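You operate a simulated robot arm through the tools that you are given. There is no shell and no other tool. Be economical: measure what you need, move in short steps, check, and stop when the job is done.

The job below is to be done with a simulated robot arm. You get a single attempt, and the scene is never put back.

## Task
Stack the box labelled "tape" from the plank top on top of the box that says "foil". Take the plum bottle and leave it on the white cracked tile. Put the paprika shaker on top of the red beans tin. Put the grey cup in the inside of the draining rack. Take the blue net and leave it on top of the black tub. Push the black door shut. The order is free. Set down upright: plum bottle, paprika shaker, grey cup.

Only the result counts: the job must be done as asked and must still hold three seconds after the hand-in. Knocking over, shifting, dropping, spilling or breaking anything else fails it.

## Robot
A 6-joint arm with a two-finger parallel gripper on a trunk, on a base that drives. Base frame: it is fixed to the floor where the robot stands at the start and does not move with it; the origin is under the middle of the robot, x ahead of it, y to its left, z up. Units: m, rad, N and s.
Its first joint turns from -2.897 to 2.897 rad. Places, roughly: beans tin [1.25, 0, 0.75]; black door [1.8, -3.9, 1]; black tub (10x10x10 cm) [-0.5, 2.7, 0.9]; blue box, foil box, tape box [0.75, 0, 0.75]; blue net (6x6x17 cm) [2.7, -0.6, 0.9]; cracked tile (13x13x2 cm) [1.2, -0.2, 0.8]; grey cup (6x6x6 cm) [1, -0.7, 0.8]; inside of the draining rack [-0.9, 0.5, 0.9]; paprika shaker [0.75, -0.5, 0.75]; plum bottle [0.75, 0, 0.75]. Payload 3.43 kg.
Tool frame: the origin (TCP) lies between the finger pads and is the grasp point; the fingertips stand 0.034 m ahead of it; z points along the fingers, y is the line along which they close. The gripper opens to 0.128 m. The fingers are 0.024 m wide and 0.012 m thick; the gripper's body (0.048 by 0.13 m) begins 0.096 m behind the TCP.
Orientation is told as [roll, pitch, yaw] about the base's x, y, z axes, in that order, counted from this pose: with the fingers straight down and closing along the base's y, the tool's x points along the base's -x, its y along +y and its z along -z.

## Interface
- The arm moves only by the tool arm_command. Its argument "motion" is a list of rows, each a list of 6 numbers: the shift along the base's x, y, z in m, then the turn, a rotation vector about the base's x, y, z in rad. In form: [[tx, ty, tz, rx, ry, rz], ...]. A call has 1 to 12 rows; each row shifts and turns the commanded pose from where the row before left it. "fingers" is the opening in per cent of the stroke, from 0 (shut) to 100 (fully open), set as the call begins (left out, the last holds). Rows are played at 5 a second. More than 0.05 m and 0.15 rad between two rows, or a gripper value outside its range, and nothing of the call is played. Where a pose cannot be reached the arm comes as near as it can. A force on the tool above 40 N (or 10 N above the force at the start of the call, whichever is more), or a blocked arm, ends the call early, and 0.2 s more pass. The fingers move at their own pace (about 0.153 m/s each) and stop on an object; they squeeze with about 33 N. The grip force told is the motor's: it shows also when the fingers shut on nothing. Time passes only in rows, and 0.2 s behind the last, so rows that do not move let the fingers close. The reply holds the time, the measured pose of the TCP, the force on the tool along the base axes, the opening and the grip force, in the units named above and with some noise, with the torque about the TCP (base axes, N m) and any sound that the robot's microphone picked up.
- Cameras (640 x 400 px; columns grow to the right, rows downward): "scene" is now at [0.0978, 0.2765, 1.1534]; the picture's right is [0.89, -0.46, -0.00], its down [-0.43, -0.83, -0.36] and it looks along [0.17, 0.32, -0.93] (base axes); focal length 214 px, centre (320, 200). "wrist" rides on the gripper at [0.076, -0.011, -0.16] in the tool frame; the picture's right is [0.15, 0.99, 0.00], its down [-0.88, 0.13, -0.46] and it looks along [-0.45, 0.07, 0.89] (tool axes); focal length 234 px, centre (320, 200). There is no depth. A picture from a camera that has moved, and an enlarged one, comes with that camera's place and axes in the base frame and with its lens. The place of the scene camera against the robot may be out by one fixed shift of up to 0.012 m in any direction.
- get_image(camera): a new picture of that camera. The clock stands still meanwhile.
- drive_base(legs): drives the robot by 1 to 6 legs, each [ahead, left, turn to the left] in m, m and rad, along the robot's own axes; the way and the turn of a leg run together, so that a leg with both is an arc; at most 1.5 m and 3.142 rad a leg. The arm and the cameras ride along, it lands a little off, and it stops where it bumps. It gives what a move gives.
- head_to(pan, tilt): turns the head with the scene camera to pan (to the left, within 2.496 rad either way) and tilt (down, from -0.506 to 1.204), counted from straight ahead of the robot. It gives what a move gives.
- enlarge(camera, box): a new picture of the part [left, top, right, bottom] of that camera's present view, enlarged. The clock stands still meanwhile.
- sign_off(): hands the job in; it is judged then, once.

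Go step by step. Nothing tells you exact positions but the pictures and the camera data: compare them with the known pose of the tool, close in by small moves and look again before you grip or let go. The budget is 175 turns and 146 pictures, counting those below and the enlarged ones. Unless the task says otherwise, let go and move clear before handing in.

The tools are called after "Request:" as a command line: name --pt "numbers of a row" for each row, then --argument value for the rest, lists and objects as JSON in quotes. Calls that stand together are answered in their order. arm_command: Moves the arm, as the interface text tells. Its arguments: {"type":"object","properties":{"motion":{"type":"array","items":{"type":"array","items":{"type":"number"}}},"fingers":{"type":"number"}},"required":["motion"]} The other tools are called the same way: drive_base (legs) drives the base; head_to (pan, tilt) turns the head that bears the scene camera; get_image (camera) takes a picture; enlarge (camera, box) takes an enlarged picture of a part of a camera's view; sign_off () hands the job in.

At the start:

```text
clock: 0.0
position: [0.7743, -0.1434, 1.1091]
tool_rot: [-0.002, -0.002, -0.001]
ft_force: [0.4, 0.4, -0.8]
ft_torque: [0.01, -0.04, -0.02]
gripper_width: 0.128
finger_force: 0.2
robot x, y, heading: [0.0002, 0.0019, 0.002]
head pan, tilt: [1.091, 1.201]
```

scene: 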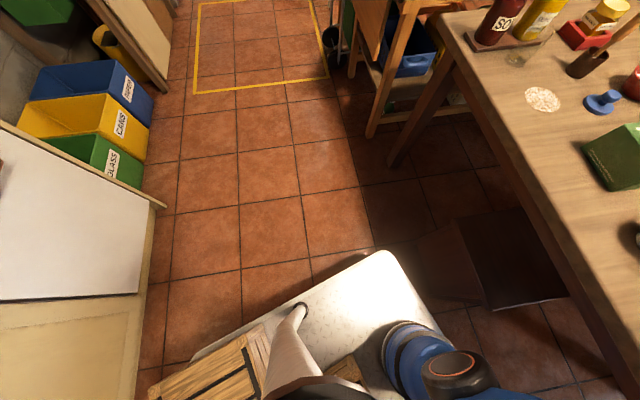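
wrist: 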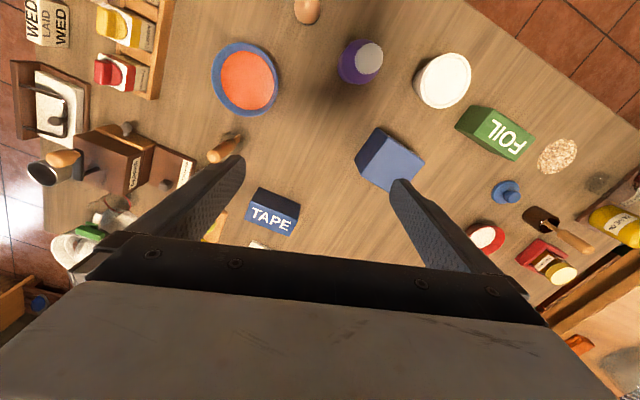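

I see the table with tape box, foil box and a plum bottle in the wrist view. I'll turn the head ahead to survey the table.

Request:
head_to --pan 0.0 --tilt 0.65

Request:
get_image --camera "scene"

Request:
get_image --camera "wrist"

```text
clock: 1.3
position: [0.7753, -0.143, 1.1086]
tool_rot: [-0.002, 0.0, -0.002]
ft_force: [0.1, 0.8, -0.5]
ft_torque: [-0.02, -0.04, -0.02]
gripper_width: 0.128
finger_force: 0.1
robot x, y, heading: [0.001, 0.0035, 0.002]
head pan, tilt: [0.0, 0.649]
```

```text
143 pictures are left
camera scene: at [0.1588, 0.227, 1.1936], right [0.0, -1.0, 0.0], down [-0.6, 0.0, -0.8], along [0.8, 0.0, -0.6], focal length 214 px, centre (320, 200)
```

scene: 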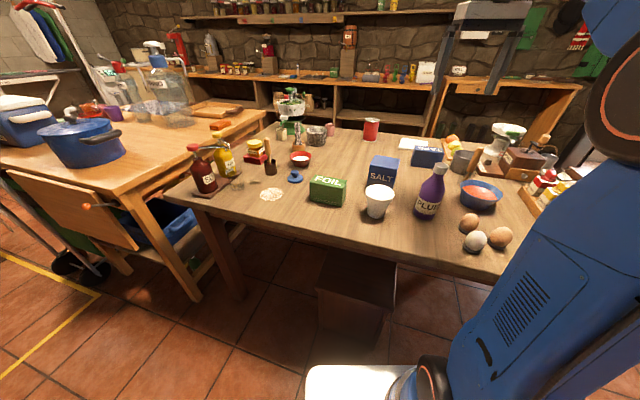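

```text
142 pictures are left
camera wrist: at [0.6986, -0.1539, 1.269], right [-0.15, 0.99, 0.0], down [0.88, 0.13, 0.46], along [0.45, 0.07, -0.89], focal length 234 px, centre (320, 200)
```

wrist: 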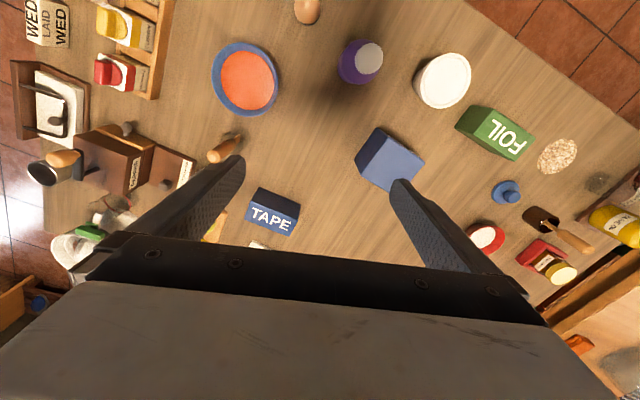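

The table is in front; I'll zoom in to identify the targets.

Request:
enlarge --camera "scene" --box '[240, 90, 400, 220]'

Request:
enlarge --camera "scene" --box '[390, 100, 580, 250]'

Request:
enlarge --camera "wrist" --box '[0, 0, 320, 240]'

```text
3.08 times, centred on (320, 155) of scene
camera zoom: at [0.1588, 0.227, 1.1936], right [0.0, -1.0, 0.0], down [-0.6, 0.0, -0.8], along [0.8, 0.0, -0.6], focal length 660 px, centre (320, 338)
```

zoom: 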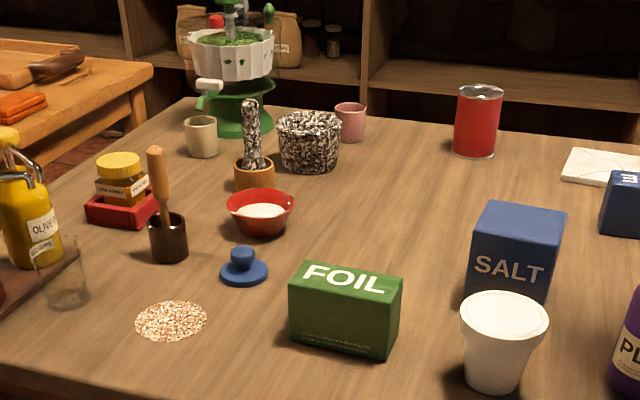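

```text
2.67 times, centred on (485, 175) of scene
camera zoom: at [0.1588, 0.227, 1.1936], right [0.0, -1.0, 0.0], down [-0.6, 0.0, -0.8], along [0.8, 0.0, -0.6], focal length 572 px, centre (-120, 267)
```

zoom: 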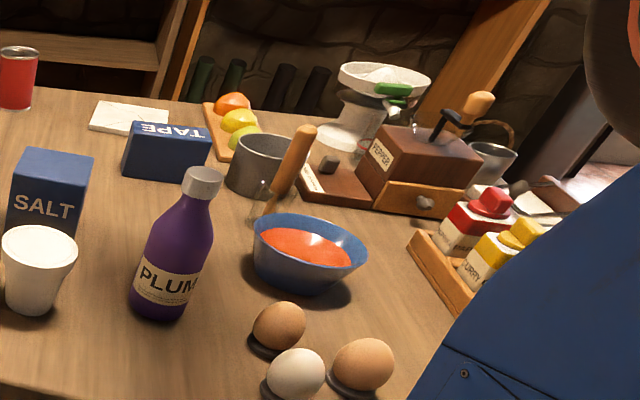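

```text
1.67 times, centred on (160, 120) of wrist
camera zoom: at [0.6986, -0.1539, 1.269], right [-0.15, 0.99, 0.0], down [0.88, 0.13, 0.46], along [0.45, 0.07, -0.89], focal length 390 px, centre (587, 333)
```

zoom: 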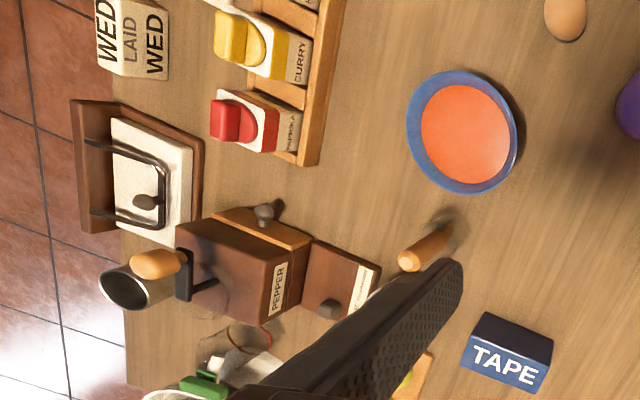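

Now a survey around the room: right, behind, and left.

Request:
head_to --pan -1.2 --tilt 0.35

Request:
get_image --camera "scene"

Request:
head_to --pan -2.3 --tilt 0.35

Request:
get_image --camera "scene"

Request:
head_to --pan 2.4 --tilt 0.35

Request:
get_image --camera "scene"

Request:
head_to --pan 1.3 --tilt 0.35

Request:
get_image --camera "scene"

```text
clock: 2.7
position: [0.7749, -0.144, 1.1095]
tool_rot: [-0.001, -0.002, 0.0]
ft_force: [0.7, -0.2, -0.9]
ft_torque: [0.01, -0.01, 0.0]
gripper_width: 0.1278
finger_force: 0.0
robot x, y, heading: [-0.0005, 0.001, 0.0]
head pan, tilt: [-1.201, 0.351]
```

```text
138 pictures are left
camera scene: at [0.1058, 0.1401, 1.2207], right [-0.93, -0.36, 0.0], down [-0.12, 0.32, -0.94], along [0.34, -0.88, -0.34], focal length 214 px, centre (320, 200)
```

scene: 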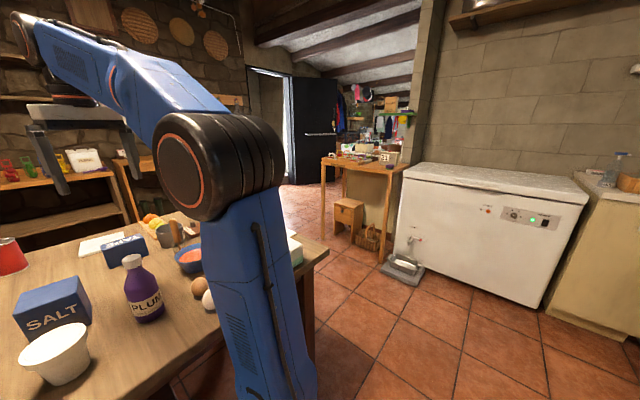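

```text
clock: 4.1
position: [0.7752, -0.1435, 1.1095]
tool_rot: [-0.002, -0.001, 0.0]
ft_force: [-0.5, 0.1, -1.6]
ft_torque: [0.02, 0.0, 0.02]
gripper_width: 0.1278
finger_force: 0.1
robot x, y, heading: [-0.0016, -0.0029, -0.001]
head pan, tilt: [-2.3, 0.351]
```

```text
137 pictures are left
camera scene: at [0.01, 0.1575, 1.2207], right [-0.75, 0.67, 0.0], down [0.23, 0.26, -0.94], along [-0.63, -0.7, -0.34], focal length 214 px, centre (320, 200)
```

scene: 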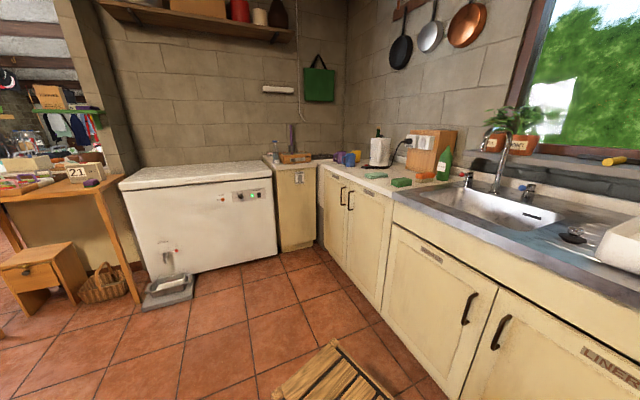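

```text
clock: 7.8
position: [0.7743, -0.1434, 1.1106]
tool_rot: [-0.001, -0.002, -0.002]
ft_force: [-0.5, 0.4, 1.2]
ft_torque: [0.01, 0.0, 0.01]
gripper_width: 0.1278
finger_force: 0.0
robot x, y, heading: [-0.0034, -0.0004, -0.001]
head pan, tilt: [2.4, 0.351]
```

```text
136 pictures are left
camera scene: at [0.0034, 0.2899, 1.2207], right [0.68, 0.74, 0.0], down [0.25, -0.23, -0.94], along [-0.69, 0.63, -0.34], focal length 214 px, centre (320, 200)
```

scene: 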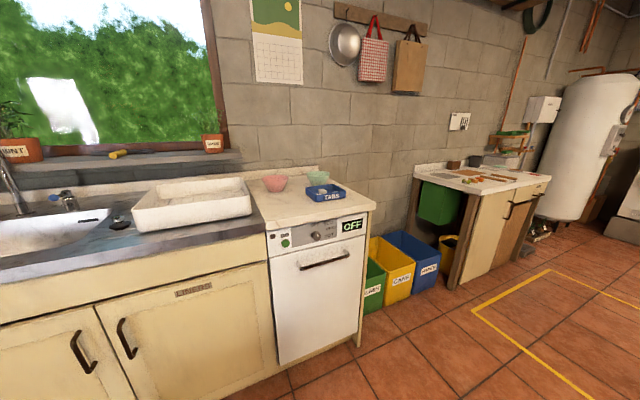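

```text
clock: 9.1
position: [0.775, -0.1435, 1.1091]
tool_rot: [-0.001, -0.001, -0.001]
ft_force: [0.2, -0.1, -1.2]
ft_torque: [0.02, 0.02, 0.0]
gripper_width: 0.1279
finger_force: 0.0
robot x, y, heading: [-0.0013, 0.0004, -0.001]
head pan, tilt: [1.3, 0.351]
```

```text
135 pictures are left
camera scene: at [0.0968, 0.3167, 1.2207], right [0.96, -0.27, 0.0], down [-0.09, -0.33, -0.94], along [0.25, 0.91, -0.34], focal length 214 px, centre (320, 200)
```

scene: 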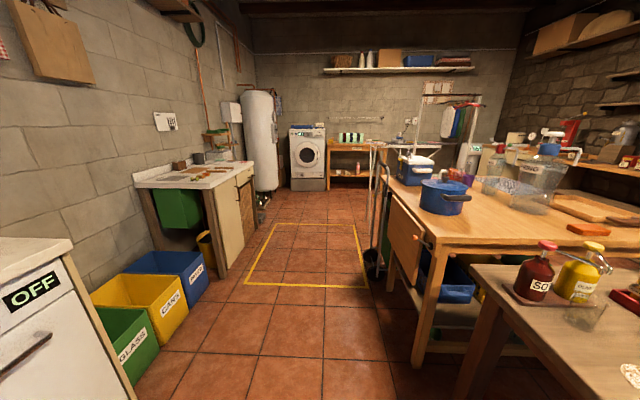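

Request:
head_to --pan 0.3 --tilt 1.2

Request:
get_image --camera "scene"

Request:
head_to --pan -0.7 --tilt 0.25

Request:
get_image --camera "scene"

Request:
enlarge --camera "wrist" --box '[320, 0, 640, 240]'

```text
clock: 10.4
position: [0.7753, -0.1428, 1.1085]
tool_rot: [-0.002, -0.003, -0.001]
ft_force: [0.4, -0.4, -0.1]
ft_torque: [-0.03, 0.02, -0.02]
gripper_width: 0.128
finger_force: 0.0
robot x, y, heading: [0.0025, 0.0009, 0.004]
head pan, tilt: [0.3, 1.201]
```

```text
134 pictures are left
camera scene: at [0.1255, 0.2435, 1.1534], right [0.3, -0.95, 0.0], down [-0.89, -0.28, -0.36], along [0.35, 0.11, -0.93], focal length 214 px, centre (320, 200)
```

scene: 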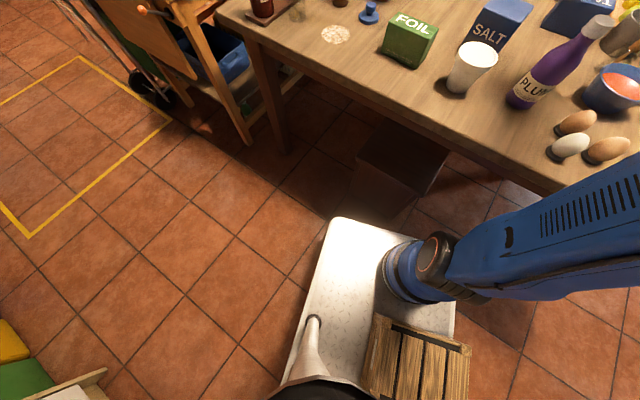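

```text
clock: 11.7
position: [0.7731, -0.1431, 1.1084]
tool_rot: [-0.002, -0.001, -0.001]
ft_force: [0.7, -0.9, 0.5]
ft_torque: [0.0, 0.02, 0.01]
gripper_width: 0.1281
finger_force: 0.0
robot x, y, heading: [-0.0004, -0.0032, 0.005]
head pan, tilt: [-0.7, 0.25]
```

```text
133 pictures are left
camera scene: at [0.1435, 0.1668, 1.2301], right [-0.64, -0.77, 0.0], down [-0.19, 0.16, -0.97], along [0.74, -0.62, -0.25], focal length 214 px, centre (320, 200)
```

scene: 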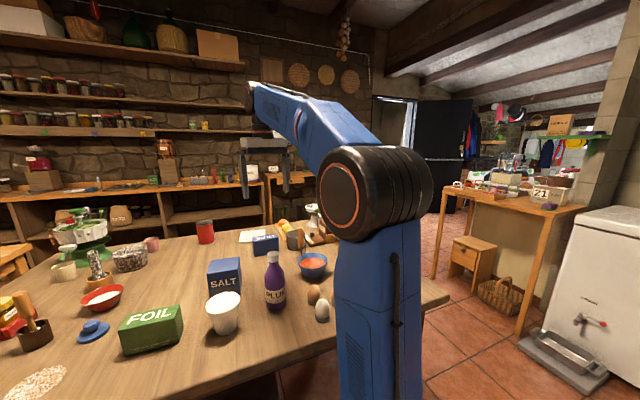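

```text
1.67 times, centred on (480, 120) of wrist
camera zoom: at [0.6986, -0.1539, 1.269], right [-0.15, 0.99, 0.0], down [0.88, 0.13, 0.46], along [0.45, 0.07, -0.89], focal length 390 px, centre (53, 333)
```

zoom: 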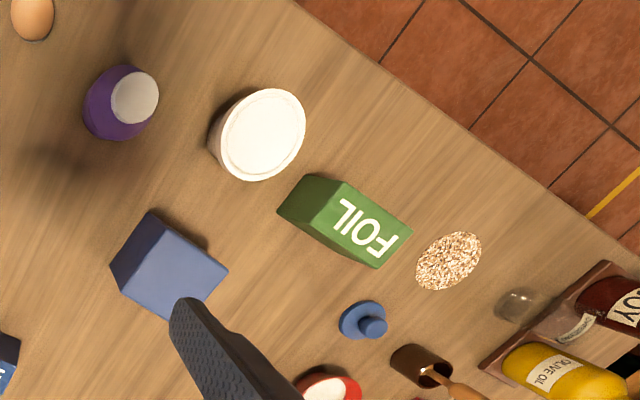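

The tape box lies at about (0.98,-0.21), aligned with the table (which is rotated about -0.27 rad). I'll swing over it with the fingers turned to close across its short side.

Request:
arm_command --pt "0.02 -0.007 0 0 0 0.144" --pt "0.02 -0.007 0 0 0 0.144" --pt "0.02 -0.007 0 0 0 0.144" --pt "0.02 -0.007 0 0 0 0.144" --pt "0.02 -0.007 0 0 0 0.144" --pt "0.02 -0.007 0 0 0 0.144" --pt "0.02 -0.007 -0.02 0 0 0.144" --pt "0.02 -0.007 -0.02 0 0 0.144" --pt "0.02 -0.007 -0.02 0 0 0.144"

Request:
get_image --camera "wrist"

```text
clock: 13.7
position: [0.9537, -0.2069, 1.0528]
tool_rot: [-0.005, -0.001, 1.298]
ft_force: [-0.3, 0.1, 0.5]
ft_torque: [-0.02, -0.03, 0.01]
gripper_width: 0.1278
finger_force: 0.1
robot x, y, heading: [0.0029, -0.0016, -0.002]
head pan, tilt: [-0.7, 0.25]
```

```text
131 pictures are left
camera wrist: at [0.9437, -0.2826, 1.2118], right [-0.99, 0.13, 0.0], down [0.11, 0.88, 0.46], along [0.06, 0.45, -0.89], focal length 234 px, centre (320, 200)
```

wrist: 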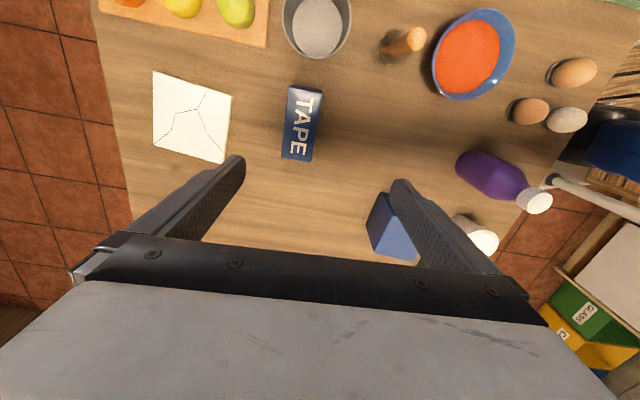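

Tape centre computes to (0.981,-0.224). Move over and descend partly, then look.

Request:
arm_command --pt "0.0275 -0.017 -0.03 0 0 0" --pt "0 0 -0.04 0 0 0" --pt "0 0 -0.04 0 0 0" --pt "0 0 -0.03 0 0 0" --pt "0 0 0 0 0 0"

Request:
get_image --camera "wrist"

```text
clock: 14.9
position: [0.9846, -0.2236, 0.9107]
tool_rot: [-0.002, -0.001, 1.297]
ft_force: [-0.4, 0.5, 0.3]
ft_torque: [-0.02, -0.03, 0.0]
gripper_width: 0.1278
finger_force: 0.2
robot x, y, heading: [-0.0004, -0.0019, -0.003]
head pan, tilt: [-0.7, 0.25]
```

```text
130 pictures are left
camera wrist: at [0.9746, -0.2993, 1.0696], right [-0.99, 0.13, 0.0], down [0.11, 0.88, 0.46], along [0.06, 0.45, -0.89], focal length 234 px, centre (320, 200)
```

wrist: 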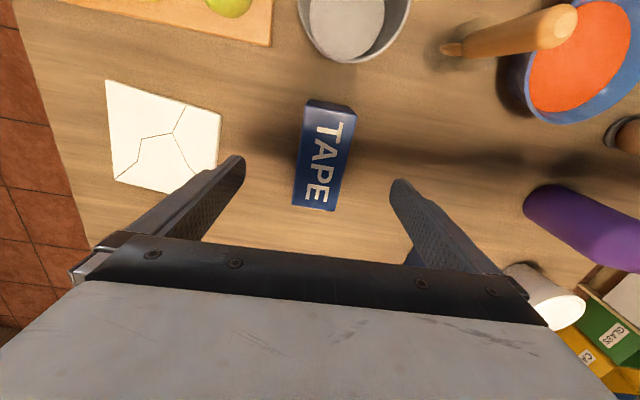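

Request:
arm_command --pt "-0.006 0 -0.03 0 0 0" --pt "0 0 -0.04 0 0 0" --pt "0 0 -0.03 0 0 0" --pt "0 0 0 0 0 0"

Request:
get_image --camera "wrist"

```text
clock: 15.9
position: [0.9744, -0.2247, 0.8107]
tool_rot: [-0.001, -0.002, 1.297]
ft_force: [-0.7, -1.0, -0.4]
ft_torque: [-0.02, 0.02, 0.01]
gripper_width: 0.1277
finger_force: 0.1
robot x, y, heading: [0.0012, -0.0022, 0.001]
head pan, tilt: [-0.7, 0.25]
```

```text
129 pictures are left
camera wrist: at [0.9638, -0.3008, 0.9701], right [-0.99, 0.13, 0.0], down [0.11, 0.88, 0.46], along [0.06, 0.45, -0.89], focal length 234 px, centre (320, 200)
```

wrist: 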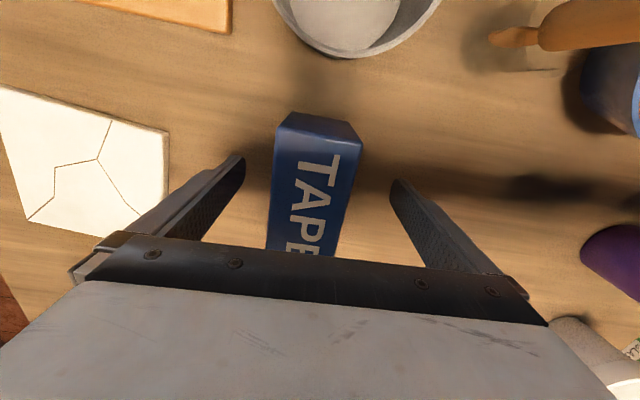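

Request:
arm_command --pt "0 0 -0.008 0 0 0" --pt "0 0 0 0 0 0"

Request:
arm_command --pt "0 0 0 0 0 0" --pt "0 0 0 0 0 0" --pt "0 0 0 0 0 0" --pt "0 0 0 0 0 0" --fingers 0

Request:
get_image --camera "wrist"

```text
clock: 16.5
position: [0.9752, -0.2246, 0.8021]
tool_rot: [-0.001, -0.001, 1.297]
ft_force: [0.0, 0.1, 0.2]
ft_torque: [-0.02, 0.04, 0.02]
gripper_width: 0.128
finger_force: 0.0
robot x, y, heading: [-0.0021, -0.0014, 0.002]
head pan, tilt: [-0.7, 0.25]
```

```text
clock: 17.5
position: [0.974, -0.2236, 0.8025]
tool_rot: [-0.004, -0.003, 1.297]
ft_force: [-0.5, -0.1, 0.9]
ft_torque: [0.0, 0.04, -0.02]
gripper_width: 0.0512
finger_force: 33.2
robot x, y, heading: [-0.0005, 0.0007, -0.0]
head pan, tilt: [-0.7, 0.25]
```

```text
128 pictures are left
camera wrist: at [0.9638, -0.3, 0.9616], right [-0.99, 0.13, 0.0], down [0.11, 0.88, 0.46], along [0.06, 0.45, -0.89], focal length 234 px, centre (320, 200)
```

wrist: 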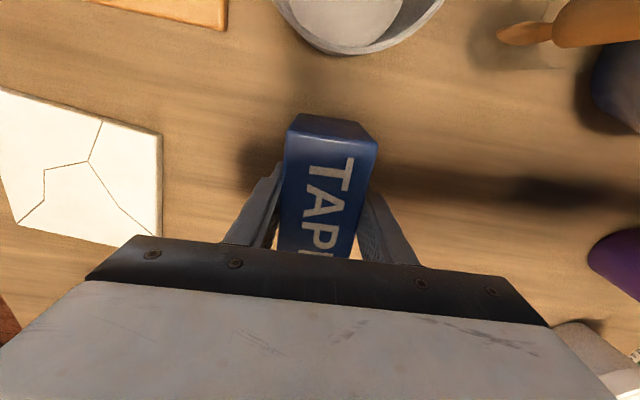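

Tape is gripped (51 mm). Lift and carry towards the foil box.

Request:
arm_command --pt "0 0 0.05 0 0 0" --pt "0 0 0.05 0 0 0" --pt "0 0 0.05 0 0 0" --pt "0 0 0.05 0 0 0" --pt "0 0 0.05 0 0 0" --pt "-0.02 0.045 0.02 0 0 0" --pt "-0.02 0.045 0.0 0 0 0" --pt "-0.03 0.04 0 0 0 0" --pt "-0.03 0.04 0 0 0 0" --pt "-0.03 0.04 0 0 0 0" --pt "-0.03 0.03 0 0 0 0" --pt "-0.03 0.03 0 0 0 0"

Request:
get_image --camera "wrist"

```text
refused: row 6 steps farther than a row can; nothing moved
```

```text
127 pictures are left
camera wrist: at [0.9638, -0.3, 0.9616], right [-0.99, 0.13, 0.0], down [0.11, 0.88, 0.46], along [0.06, 0.45, -0.89], focal length 234 px, centre (320, 200)
```

wrist: 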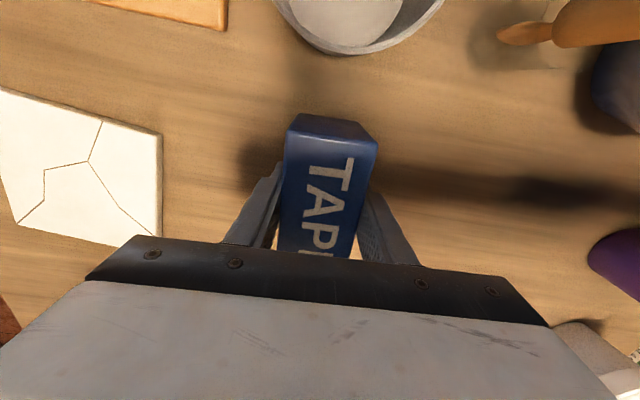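

Request:
arm_command --pt "0 0 0.05 0 0 0" --pt "0 0 0.05 0 0 0" --pt "0 0 0.05 0 0 0" --pt "0 0 0.05 0 0 0" --pt "0 0 0.05 0 0 0" --pt "-0.02 0.04 0.02 0 0 0" --pt "-0.02 0.04 0.0 0 0 0" --pt "-0.03 0.04 0 0 0 0" --pt "-0.03 0.04 0 0 0 0" --pt "-0.03 0.04 0 0 0 0" --pt "-0.03 0.03 0 0 0 0" --pt "-0.03 0.03 0 0 0 0"

Request:
get_image --camera "wrist"

```text
clock: 20.1
position: [0.7857, 0.0343, 1.0706]
tool_rot: [-0.002, -0.002, 1.295]
ft_force: [0.9, -0.1, -0.3]
ft_torque: [0.03, 0.05, 0.02]
gripper_width: 0.0002
finger_force: 32.7
robot x, y, heading: [0.0025, 0.0002, 0.001]
head pan, tilt: [-0.7, 0.25]
```

```text
126 pictures are left
camera wrist: at [0.7746, -0.0414, 1.2297], right [-0.99, 0.13, 0.0], down [0.11, 0.88, 0.46], along [0.06, 0.45, -0.89], focal length 234 px, centre (320, 200)
```

wrist: 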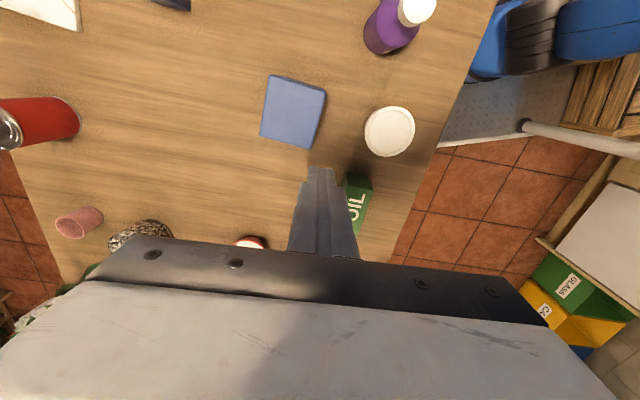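

The tape slipped out of the fingers. Let me check where it is.

Request:
enlarge --camera "scene" --box '[180, 200, 340, 300]'

Request:
arm_command --pt "0.03 -0.04 0 0 0 0" --pt "0.03 -0.04 0 0 0 0" --pt "0.03 -0.04 0 0 0 0" --pt "0.03 -0.04 0 0 0 0" --pt "0.03 -0.04 0 0 0 0" --pt "0.03 -0.04 0 0 0 0" --fingers 100

Request:
get_image --camera "wrist"

```text
4.00 times, centred on (260, 250) of scene
camera zoom: at [0.1438, 0.1667, 1.2301], right [-0.64, -0.76, 0.0], down [-0.19, 0.16, -0.97], along [0.74, -0.62, -0.25], focal length 858 px, centre (560, 0)
```

zoom: 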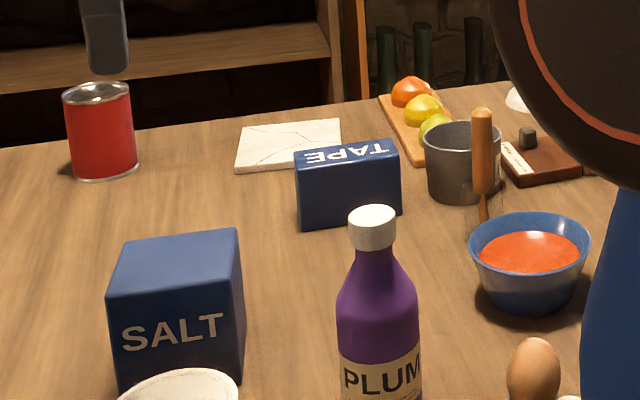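

```text
clock: 21.5
position: [0.9639, -0.2047, 1.0728]
tool_rot: [-0.003, -0.002, 1.297]
ft_force: [-0.6, 0.1, 1.7]
ft_torque: [-0.02, -0.09, -0.02]
gripper_width: 0.1281
finger_force: 0.1
robot x, y, heading: [0.0001, 0.0005, -0.002]
head pan, tilt: [-0.7, 0.25]
```

```text
124 pictures are left
camera wrist: at [0.954, -0.2796, 1.2323], right [-0.99, 0.13, 0.0], down [0.11, 0.88, 0.46], along [0.06, 0.45, -0.89], focal length 234 px, centre (320, 200)
```

wrist: 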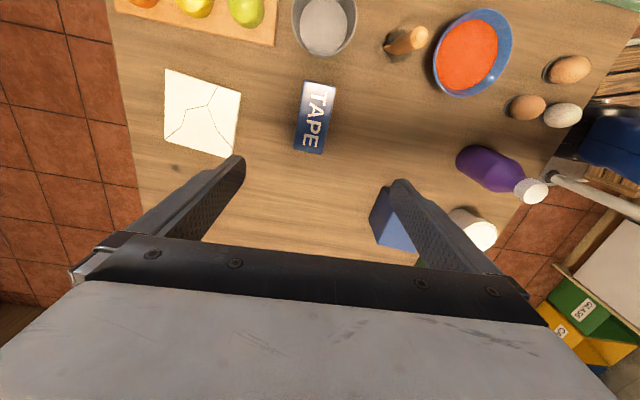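

The box is still upright in place. I'll regrip a little lower and lift gently.

Request:
arm_command --pt "0.009 -0.02 -0.04 0 0 -0.03" --pt "0 0 -0.05 0 0 0" --pt "0 0 -0.05 0 0 0" --pt "0 0 -0.05 0 0 0" --pt "0 0 -0.05 0 0 0" --pt "0 0 -0.025 0 0 0" --pt "0 0 -0.008 0 0 0" --pt "0 0 0 0 0 0"

Request:
arm_command --pt "0 0 0 0 0 0" --pt "0 0 0 0 0 0" --pt "0 0 0 0 0 0" --pt "0 0 0 0 0 0" --pt "0 0 0 0 0 0" --pt "0 0 0 0 0 0" --fingers 0

Request:
arm_command --pt "0 0 0.005 0 0 0" --pt "0 0 0.005 0 0 0" --pt "0 0 0.005 0 0 0" --pt "0 0 0.005 0 0 0"

Request:
get_image --camera "wrist"

```text
clock: 23.3
position: [0.9747, -0.2216, 0.7961]
tool_rot: [-0.002, -0.001, 1.265]
ft_force: [-0.5, -1.0, 1.0]
ft_torque: [0.0, 0.03, 0.0]
gripper_width: 0.1282
finger_force: 0.1
robot x, y, heading: [-0.0009, -0.0036, 0.001]
head pan, tilt: [-0.7, 0.25]
```

```text
clock: 24.7
position: [0.975, -0.2215, 0.7966]
tool_rot: [-0.002, -0.001, 1.264]
ft_force: [-0.1, -0.3, -0.1]
ft_torque: [0.02, 0.02, -0.02]
gripper_width: 0.0512
finger_force: 32.9
robot x, y, heading: [0.0002, 0.0038, 0.001]
head pan, tilt: [-0.7, 0.25]
```

```text
clock: 25.7
position: [0.9746, -0.2223, 0.817]
tool_rot: [0.001, -0.002, 1.267]
ft_force: [-0.8, 0.1, -0.7]
ft_torque: [-0.01, -0.04, 0.0]
gripper_width: 0.0512
finger_force: 33.0
robot x, y, heading: [-0.0027, -0.0039, 0.006]
head pan, tilt: [-0.7, 0.25]
```

```text
123 pictures are left
camera wrist: at [0.9627, -0.2981, 0.9765], right [-0.99, 0.16, 0.0], down [0.14, 0.88, 0.46], along [0.07, 0.45, -0.89], focal length 234 px, centre (320, 200)
```

wrist: 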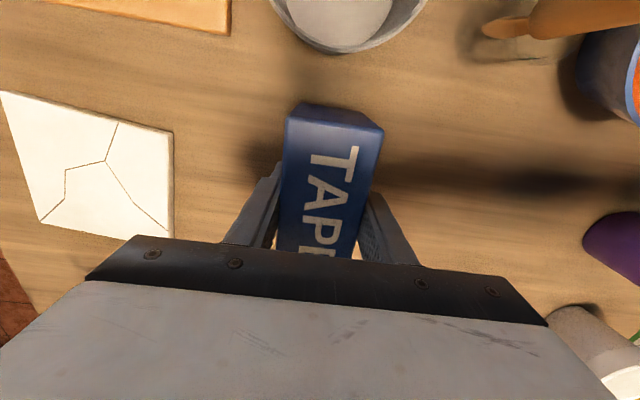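

Request:
arm_command --pt "0 0 0.01 0 0 0" --pt "0 0 0.01 0 0 0" --pt "0 0 0.01 0 0 0" --pt "0 0 0.01 0 0 0"

Request:
enlarge --camera "scene" --box '[180, 190, 340, 290]'

```text
clock: 26.7
position: [0.9762, -0.2242, 0.8589]
tool_rot: [-0.001, -0.002, 1.264]
ft_force: [-0.8, 0.1, -0.4]
ft_torque: [0.0, -0.01, 0.0]
gripper_width: 0.0511
finger_force: 33.3
robot x, y, heading: [0.0004, -0.0001, -0.002]
head pan, tilt: [-0.7, 0.25]
```

```text
4.00 times, centred on (260, 240) of scene
camera zoom: at [0.1435, 0.1667, 1.2302], right [-0.64, -0.76, 0.0], down [-0.19, 0.16, -0.97], along [0.74, -0.62, -0.25], focal length 858 px, centre (560, 40)
```

zoom: 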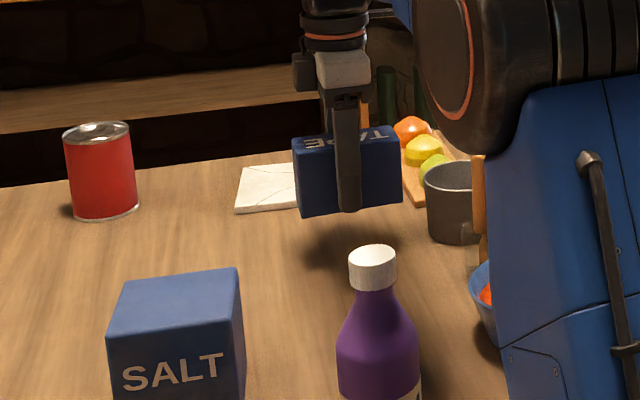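

It's lifted now. Carry it gently.

Request:
arm_command --pt "0 0 0.015 0 0 0" --pt "0 0 0.02 0 0 0" --pt "0 0 0.02 0 0 0" --pt "0 0 0.02 0 0 0" --pt "0 0 0.02 0 0 0" --pt "0 0 0.02 0 0 0" --pt "0 0 0.02 0 0 0" --pt "0 0 0.02 0 0 0" --pt "0 0 0.015 0 0 0" --pt "-0.005 0.01 0 0 0 0" --pt "-0.01 0.02 0 0 0 0" --pt "-0.01 0.02 0 0 0 0"

Request:
arm_command --pt "-0.01 0.02 0 0 0 0" --pt "-0.01 0.02 0 0 0 0" --pt "-0.01 0.02 0 0 0 0" --pt "-0.01 0.02 0 0 0 0" --pt "-0.01 0.02 0 0 0 0" --pt "-0.01 0.02 0 0 0 0" --pt "-0.01 0.02 0 0 0 0" --pt "-0.01 0.02 0 0 0 0" --pt "-0.02 0.02 0 0 0 0" --pt "-0.02 0.02 0 0 0 0" --pt "-0.02 0.01 0 0 0 0" --pt "-0.01 0.005 0 0 0 0"

Request:
get_image --camera "wrist"

```text
clock: 29.3
position: [0.9497, -0.1741, 1.0288]
tool_rot: [-0.001, -0.001, 1.265]
ft_force: [-0.2, 0.0, -1.4]
ft_torque: [0.02, -0.01, 0.02]
gripper_width: 0.0515
finger_force: 32.8
robot x, y, heading: [0.0025, -0.0013, -0.001]
head pan, tilt: [-0.7, 0.25]
```

```text
clock: 31.9
position: [0.7998, 0.0429, 1.0266]
tool_rot: [-0.001, -0.004, 1.266]
ft_force: [0.1, -0.6, -0.9]
ft_torque: [0.02, 0.01, 0.01]
gripper_width: 0.0507
finger_force: 32.8
robot x, y, heading: [0.0018, 0.0006, 0.005]
head pan, tilt: [-0.7, 0.25]
```

```text
121 pictures are left
camera wrist: at [0.7877, -0.0319, 1.1867], right [-0.99, 0.16, 0.0], down [0.14, 0.88, 0.46], along [0.07, 0.45, -0.89], focal length 234 px, centre (320, 200)
```

wrist: 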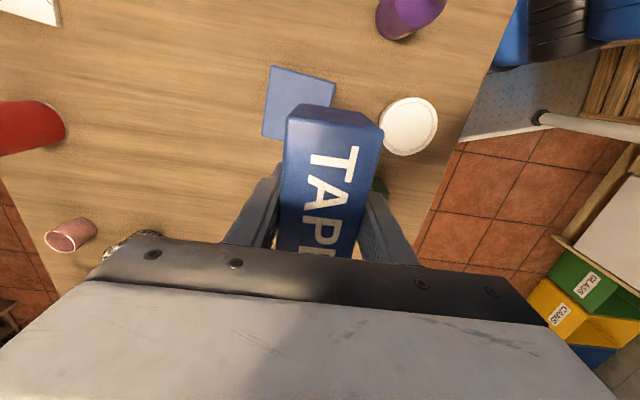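

Tape held. Turn the head to view foil and tape together.

Request:
head_to --pan 0.0 --tilt 0.65

Request:
enlarge --camera "scene" --box '[240, 100, 400, 220]'

```text
clock: 32.9
position: [0.7989, 0.0433, 1.0274]
tool_rot: [-0.001, -0.001, 1.266]
ft_force: [0.2, 0.5, -0.3]
ft_torque: [0.03, 0.0, -0.01]
gripper_width: 0.0511
finger_force: 32.9
robot x, y, heading: [0.001, 0.0002, -0.0]
head pan, tilt: [0.0, 0.649]
```

```text
3.33 times, centred on (320, 160) of scene
camera zoom: at [0.1588, 0.2269, 1.1937], right [0.0, -1.0, 0.0], down [-0.6, 0.0, -0.8], along [0.8, 0.0, -0.6], focal length 715 px, centre (320, 333)
```

zoom: 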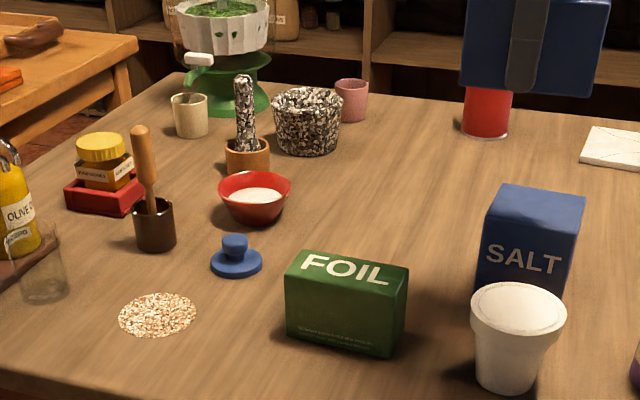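

Foil top centre ≈ (0.740,0.196), top z≈0.835. Move above it and check.

Request:
arm_command --pt "-0.005 0.013 0 0 0 0.005" --pt "-0.008 0.02 0 0 0 0.005" --pt "-0.008 0.02 0 0 0 0.005" --pt "-0.008 0.02 0 0 0 0.005" --pt "-0.008 0.02 0 0 0 0.005" --pt "-0.008 0.02 0 0 0 0.005" --pt "-0.008 0.02 -0.01 0 0 0" --pt "-0.005 0.02 -0.02 0 0 0" --pt "0 0 -0.02 0 0 0" --pt "0 0 -0.02 0 0 0" --pt "0 0 -0.02 0 0 0" --pt "0 0 -0.015 0 0 0"

Request:
enlarge --camera "scene" --box '[240, 110, 400, 210]'

Request:
get_image --camera "wrist"

```text
clock: 35.5
position: [0.7411, 0.1963, 0.9224]
tool_rot: [-0.003, -0.002, 1.297]
ft_force: [-0.2, -0.9, -0.2]
ft_torque: [0.0, 0.0, -0.01]
gripper_width: 0.0509
finger_force: 33.3
robot x, y, heading: [0.0033, -0.0041, 0.002]
head pan, tilt: [0.0, 0.649]
```

```text
4.00 times, centred on (320, 160) of scene
camera zoom: at [0.1588, 0.227, 1.1937], right [0.0, -1.0, 0.0], down [-0.6, 0.0, -0.8], along [0.8, 0.0, -0.6], focal length 858 px, centre (320, 360)
```

zoom: 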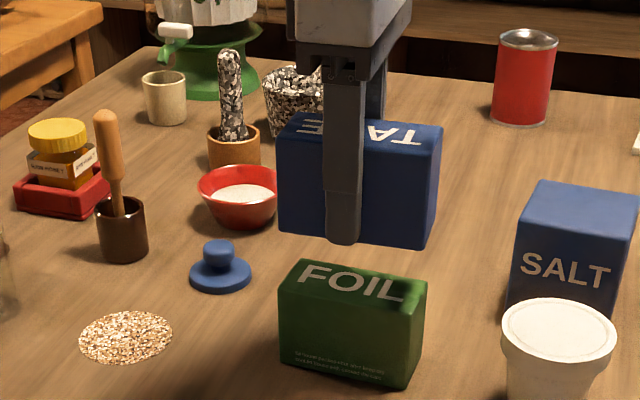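

```text
118 pictures are left
camera wrist: at [0.7311, 0.1198, 1.0819], right [-0.99, 0.13, 0.0], down [0.11, 0.88, 0.46], along [0.06, 0.45, -0.89], focal length 234 px, centre (320, 200)
```

wrist: 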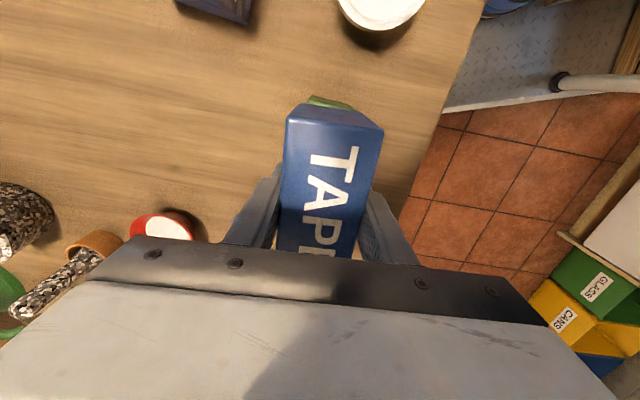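

Well aligned. Lower slowly onto foil.

Request:
arm_command --pt "-0.001 -0.003 -0.015 0 0 0" --pt "0 0 -0.015 0 0 0" --pt "0 0 -0.01 0 0 0" --pt "0 0 -0.006 0 0 0" --pt "0 0 0 0 0 0"

Request:
enlarge --camera "scene" --box '[280, 130, 360, 210]'

```text
clock: 36.7
position: [0.7428, 0.1906, 0.8774]
tool_rot: [-0.003, -0.001, 1.299]
ft_force: [0.1, 0.6, -0.5]
ft_torque: [0.01, 0.0, -0.04]
gripper_width: 0.0511
finger_force: 33.5
robot x, y, heading: [-0.0014, 0.0009, 0.005]
head pan, tilt: [0.0, 0.649]
```

```text
5.00 times, centred on (320, 170) of scene
camera zoom: at [0.1588, 0.227, 1.1937], right [0.0, -1.0, 0.0], down [-0.6, 0.0, -0.8], along [0.8, 0.0, -0.6], focal length 1072 px, centre (320, 350)
```

zoom: 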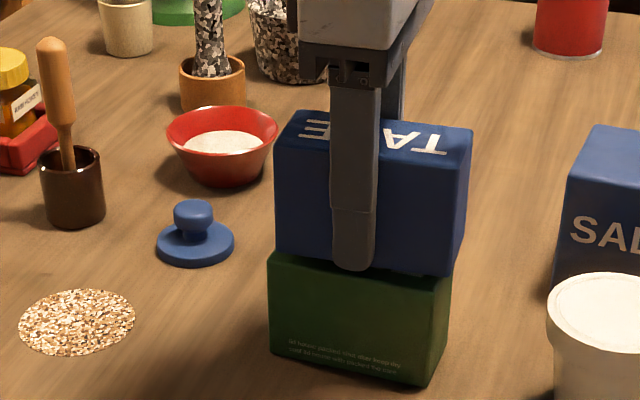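

Request:
arm_command --pt "-0.002 0.002 -0.002 0 0 0" --pt "0 0 -0.002 0 0 0" --pt "0 0 -0.002 0 0 0" --pt "0 0 -0.0015 0 0 0"

Request:
enlarge --camera "scene" --box '[280, 130, 360, 210]'

```text
clock: 37.7
position: [0.7387, 0.1952, 0.8714]
tool_rot: [-0.003, -0.003, 1.295]
ft_force: [2.8, 0.0, 10.8]
ft_torque: [-0.1, -0.06, 0.05]
gripper_width: 0.0508
finger_force: 32.8
robot x, y, heading: [0.0003, -0.0026, 0.004]
head pan, tilt: [0.0, 0.649]
```

```text
5.00 times, centred on (320, 170) of scene
camera zoom: at [0.1586, 0.2269, 1.1937], right [0.0, -1.0, 0.0], down [-0.6, 0.0, -0.8], along [0.8, 0.0, -0.6], focal length 1072 px, centre (320, 350)
```

zoom: 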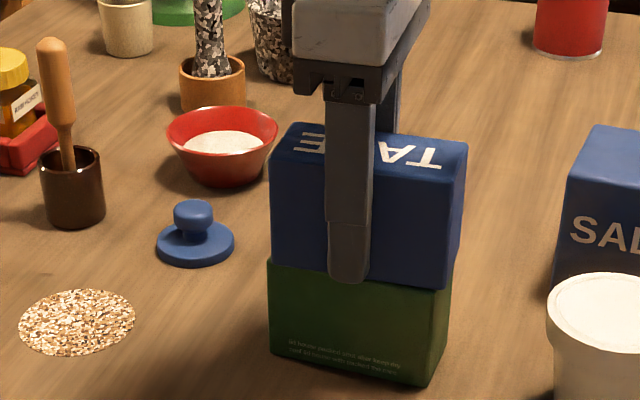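

Contact and alignment good. Release and rise.

Request:
arm_command --pt "0 0 0.001 0 0 0" --pt "0 0 0 0 0 0" --pt "0 0 0 0 0 0" --fingers 75

Request:
arm_command --pt "0 0 0.03 0 0 0" --pt "0 0 0.05 0 0 0" --pt "0 0 0.05 0 0 0" --pt "0 0 0.05 0 0 0" --pt "0 0 0.05 0 0 0" --fingers 100

Request:
get_image --camera "scene"

Request:
get_image --camera "wrist"

```text
clock: 38.5
position: [0.7385, 0.1951, 0.8723]
tool_rot: [-0.001, -0.001, 1.297]
ft_force: [0.4, 0.6, -1.0]
ft_torque: [-0.01, 0.01, -0.01]
gripper_width: 0.0961
finger_force: 0.0
robot x, y, heading: [0.0008, 0.0009, 0.0]
head pan, tilt: [0.0, 0.649]
```

```text
clock: 39.7
position: [0.7367, 0.1928, 1.0996]
tool_rot: [-0.001, 0.0, 1.297]
ft_force: [-0.2, 0.7, 0.1]
ft_torque: [0.0, 0.02, 0.02]
gripper_width: 0.128
finger_force: 0.0
robot x, y, heading: [0.0013, -0.001, -0.003]
head pan, tilt: [0.0, 0.649]
```

```text
115 pictures are left
camera scene: at [0.1589, 0.227, 1.1937], right [0.0, -1.0, 0.0], down [-0.6, 0.0, -0.8], along [0.8, 0.0, -0.6], focal length 214 px, centre (320, 200)
```

scene: 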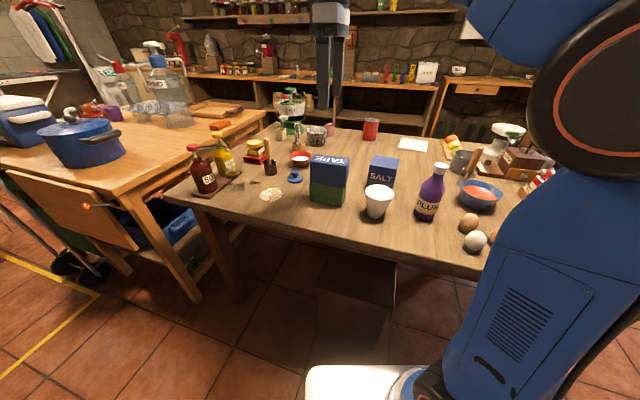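

```text
114 pictures are left
camera wrist: at [0.7264, 0.1185, 1.2595], right [-0.99, 0.13, 0.0], down [0.11, 0.88, 0.46], along [0.06, 0.45, -0.89], focal length 234 px, centre (320, 200)
```

wrist: 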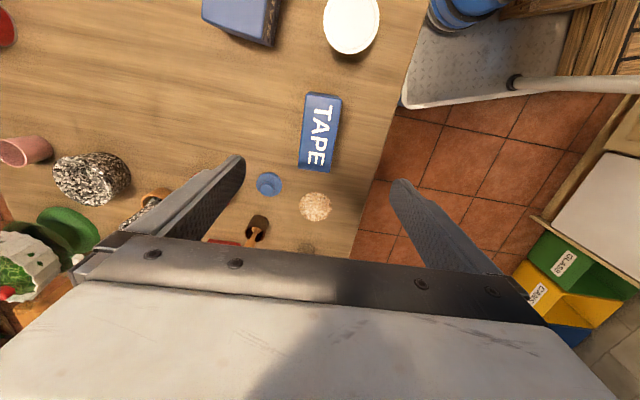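

Tape sits on foil. Next the plum bottle at about (0.68,-0.10): move above it.

Request:
arm_command --pt "-0.008 -0.048 0.01 0 0 0" --pt "-0.008 -0.048 0 0 0 0" --pt "-0.008 -0.048 0 0 0 0" --pt "-0.008 -0.048 0 0 0 0" --pt "-0.008 -0.048 0 0 0 0" --pt "-0.008 -0.048 0 0 0 0" --pt "0 0 0 0 0 0"

Request:
get_image --camera "wrist"

```text
clock: 41.3
position: [0.6915, -0.0974, 1.1097]
tool_rot: [-0.003, -0.002, 1.298]
ft_force: [-1.2, -0.4, -0.8]
ft_torque: [0.01, 0.01, 0.0]
gripper_width: 0.1284
finger_force: 0.1
robot x, y, heading: [0.0028, -0.0007, -0.003]
head pan, tilt: [0.0, 0.649]
```

```text
113 pictures are left
camera wrist: at [0.681, -0.1726, 1.2684], right [-0.99, 0.13, 0.0], down [0.11, 0.88, 0.46], along [0.06, 0.45, -0.89], focal length 234 px, centre (320, 200)
```

wrist: 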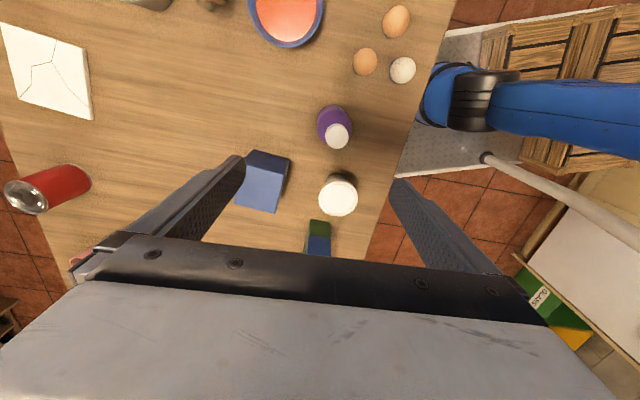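

Bottle at (0.667,-0.101). Descend around it.

Request:
arm_command --pt "-0.024 -0.0035 0 0 0 0" --pt "0 0 -0.05 0 0 0" --pt "0 0 -0.05 0 0 0" --pt "0 0 -0.04 0 0 0" --pt "0 0 0 0 0 0"

Request:
get_image --camera "wrist"

```text
clock: 42.5
position: [0.6683, -0.098, 0.9671]
tool_rot: [-0.001, -0.002, 1.296]
ft_force: [0.3, -0.1, -0.6]
ft_torque: [-0.06, 0.01, -0.02]
gripper_width: 0.1278
finger_force: 0.0
robot x, y, heading: [-0.0007, 0.001, -0.0]
head pan, tilt: [0.0, 0.649]
```

```text
112 pictures are left
camera wrist: at [0.6582, -0.1728, 1.128], right [-0.99, 0.13, 0.0], down [0.11, 0.88, 0.46], along [0.06, 0.45, -0.89], focal length 234 px, centre (320, 200)
```

wrist: 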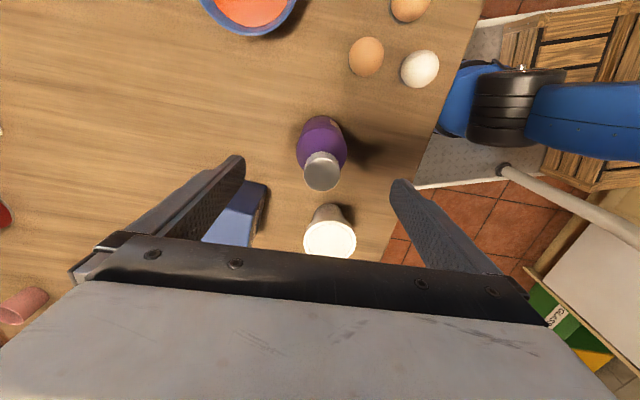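

Request:
arm_command --pt "0 -0.001 -0.03 0 0 0" --pt "0 0 -0.03 0 0 0" --pt "0 0 -0.03 0 0 0" --pt "0 0 -0.025 0 0 0" --pt "0 0 0 0 0 0" --fingers 82

Request:
get_image --camera "wrist"

Request:
enlarge --camera "scene" --box '[360, 130, 480, 230]'

```text
clock: 43.7
position: [0.6684, -0.0978, 0.8553]
tool_rot: [-0.002, -0.001, 1.296]
ft_force: [0.0, 0.3, -0.8]
ft_torque: [0.01, 0.02, -0.02]
gripper_width: 0.1051
finger_force: 0.0
robot x, y, heading: [0.0023, -0.0013, 0.001]
head pan, tilt: [0.0, 0.649]
```

```text
111 pictures are left
camera wrist: at [0.6581, -0.1734, 1.0151], right [-0.99, 0.13, 0.0], down [0.11, 0.88, 0.46], along [0.06, 0.45, -0.89], focal length 234 px, centre (320, 200)
```

wrist: 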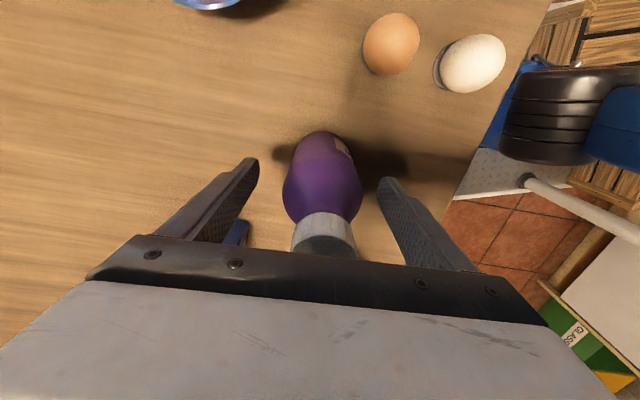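

```text
4.00 times, centred on (420, 180) of scene
camera zoom: at [0.1588, 0.2269, 1.1937], right [0.0, -1.0, 0.0], down [-0.6, 0.0, -0.8], along [0.8, 0.0, -0.6], focal length 858 px, centre (-80, 280)
```

zoom: 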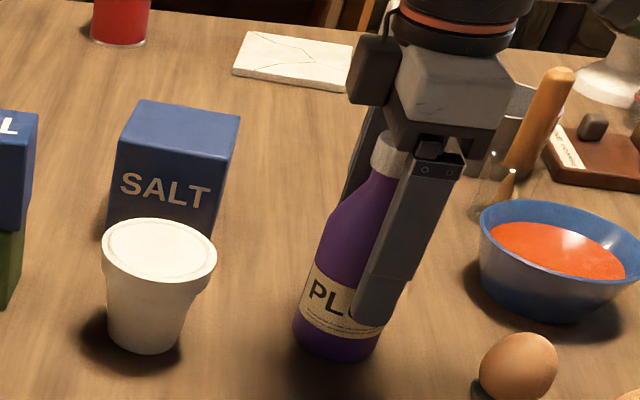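

Request:
arm_command --pt "0 0 0 0 0 0" --pt "0 0 0 0 0 0" --pt "0 0 0 0 0 0" --pt "0 0 0 0 0 0" --pt "0 0 0 0 0 0" --fingers 0

Request:
arm_command --pt "0 0 0.005 0 0 0" --pt "0 0 0.01 0 0 0" --pt "0 0 0.01 0 0 0" --pt "0 0 0.01 0 0 0"

Request:
get_image --camera "wrist"

Request:
enlarge --camera "scene" --box '[360, 130, 480, 230]'

```text
clock: 44.9
position: [0.6682, -0.0977, 0.8552]
tool_rot: [0.0, -0.001, 1.297]
ft_force: [0.0, 0.9, 0.1]
ft_torque: [0.0, 0.03, -0.01]
gripper_width: 0.0591
finger_force: 32.6
robot x, y, heading: [0.0007, 0.0013, 0.002]
head pan, tilt: [0.0, 0.649]
```

```text
clock: 45.9
position: [0.6669, -0.0986, 0.8928]
tool_rot: [0.0, -0.001, 1.297]
ft_force: [0.1, -0.3, -3.4]
ft_torque: [-0.01, 0.02, 0.02]
gripper_width: 0.0588
finger_force: 32.6
robot x, y, heading: [0.0039, 0.0003, -0.002]
head pan, tilt: [0.0, 0.649]
```

```text
109 pictures are left
camera wrist: at [0.6569, -0.174, 1.0519], right [-0.99, 0.13, 0.0], down [0.11, 0.88, 0.46], along [0.06, 0.45, -0.89], focal length 234 px, centre (320, 200)
```

wrist: 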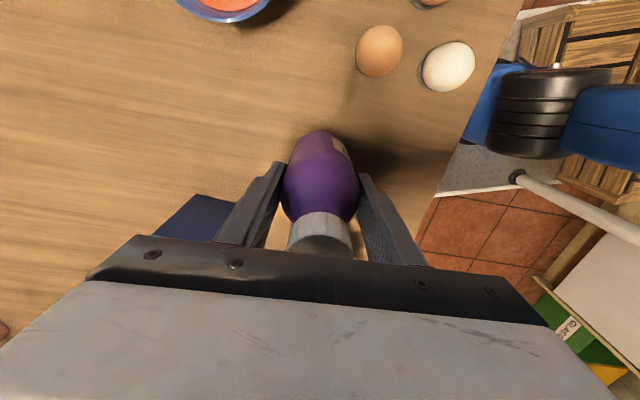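

```text
4.00 times, centred on (420, 180) of scene
camera zoom: at [0.1589, 0.2269, 1.1937], right [0.0, -1.0, 0.0], down [-0.6, 0.0, -0.8], along [0.8, 0.0, -0.6], focal length 858 px, centre (-80, 280)
```

zoom: 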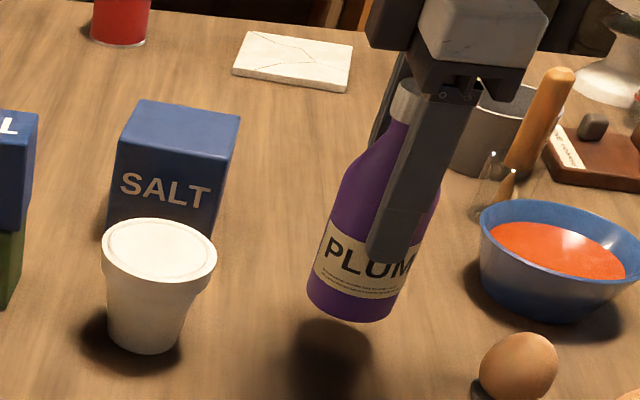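

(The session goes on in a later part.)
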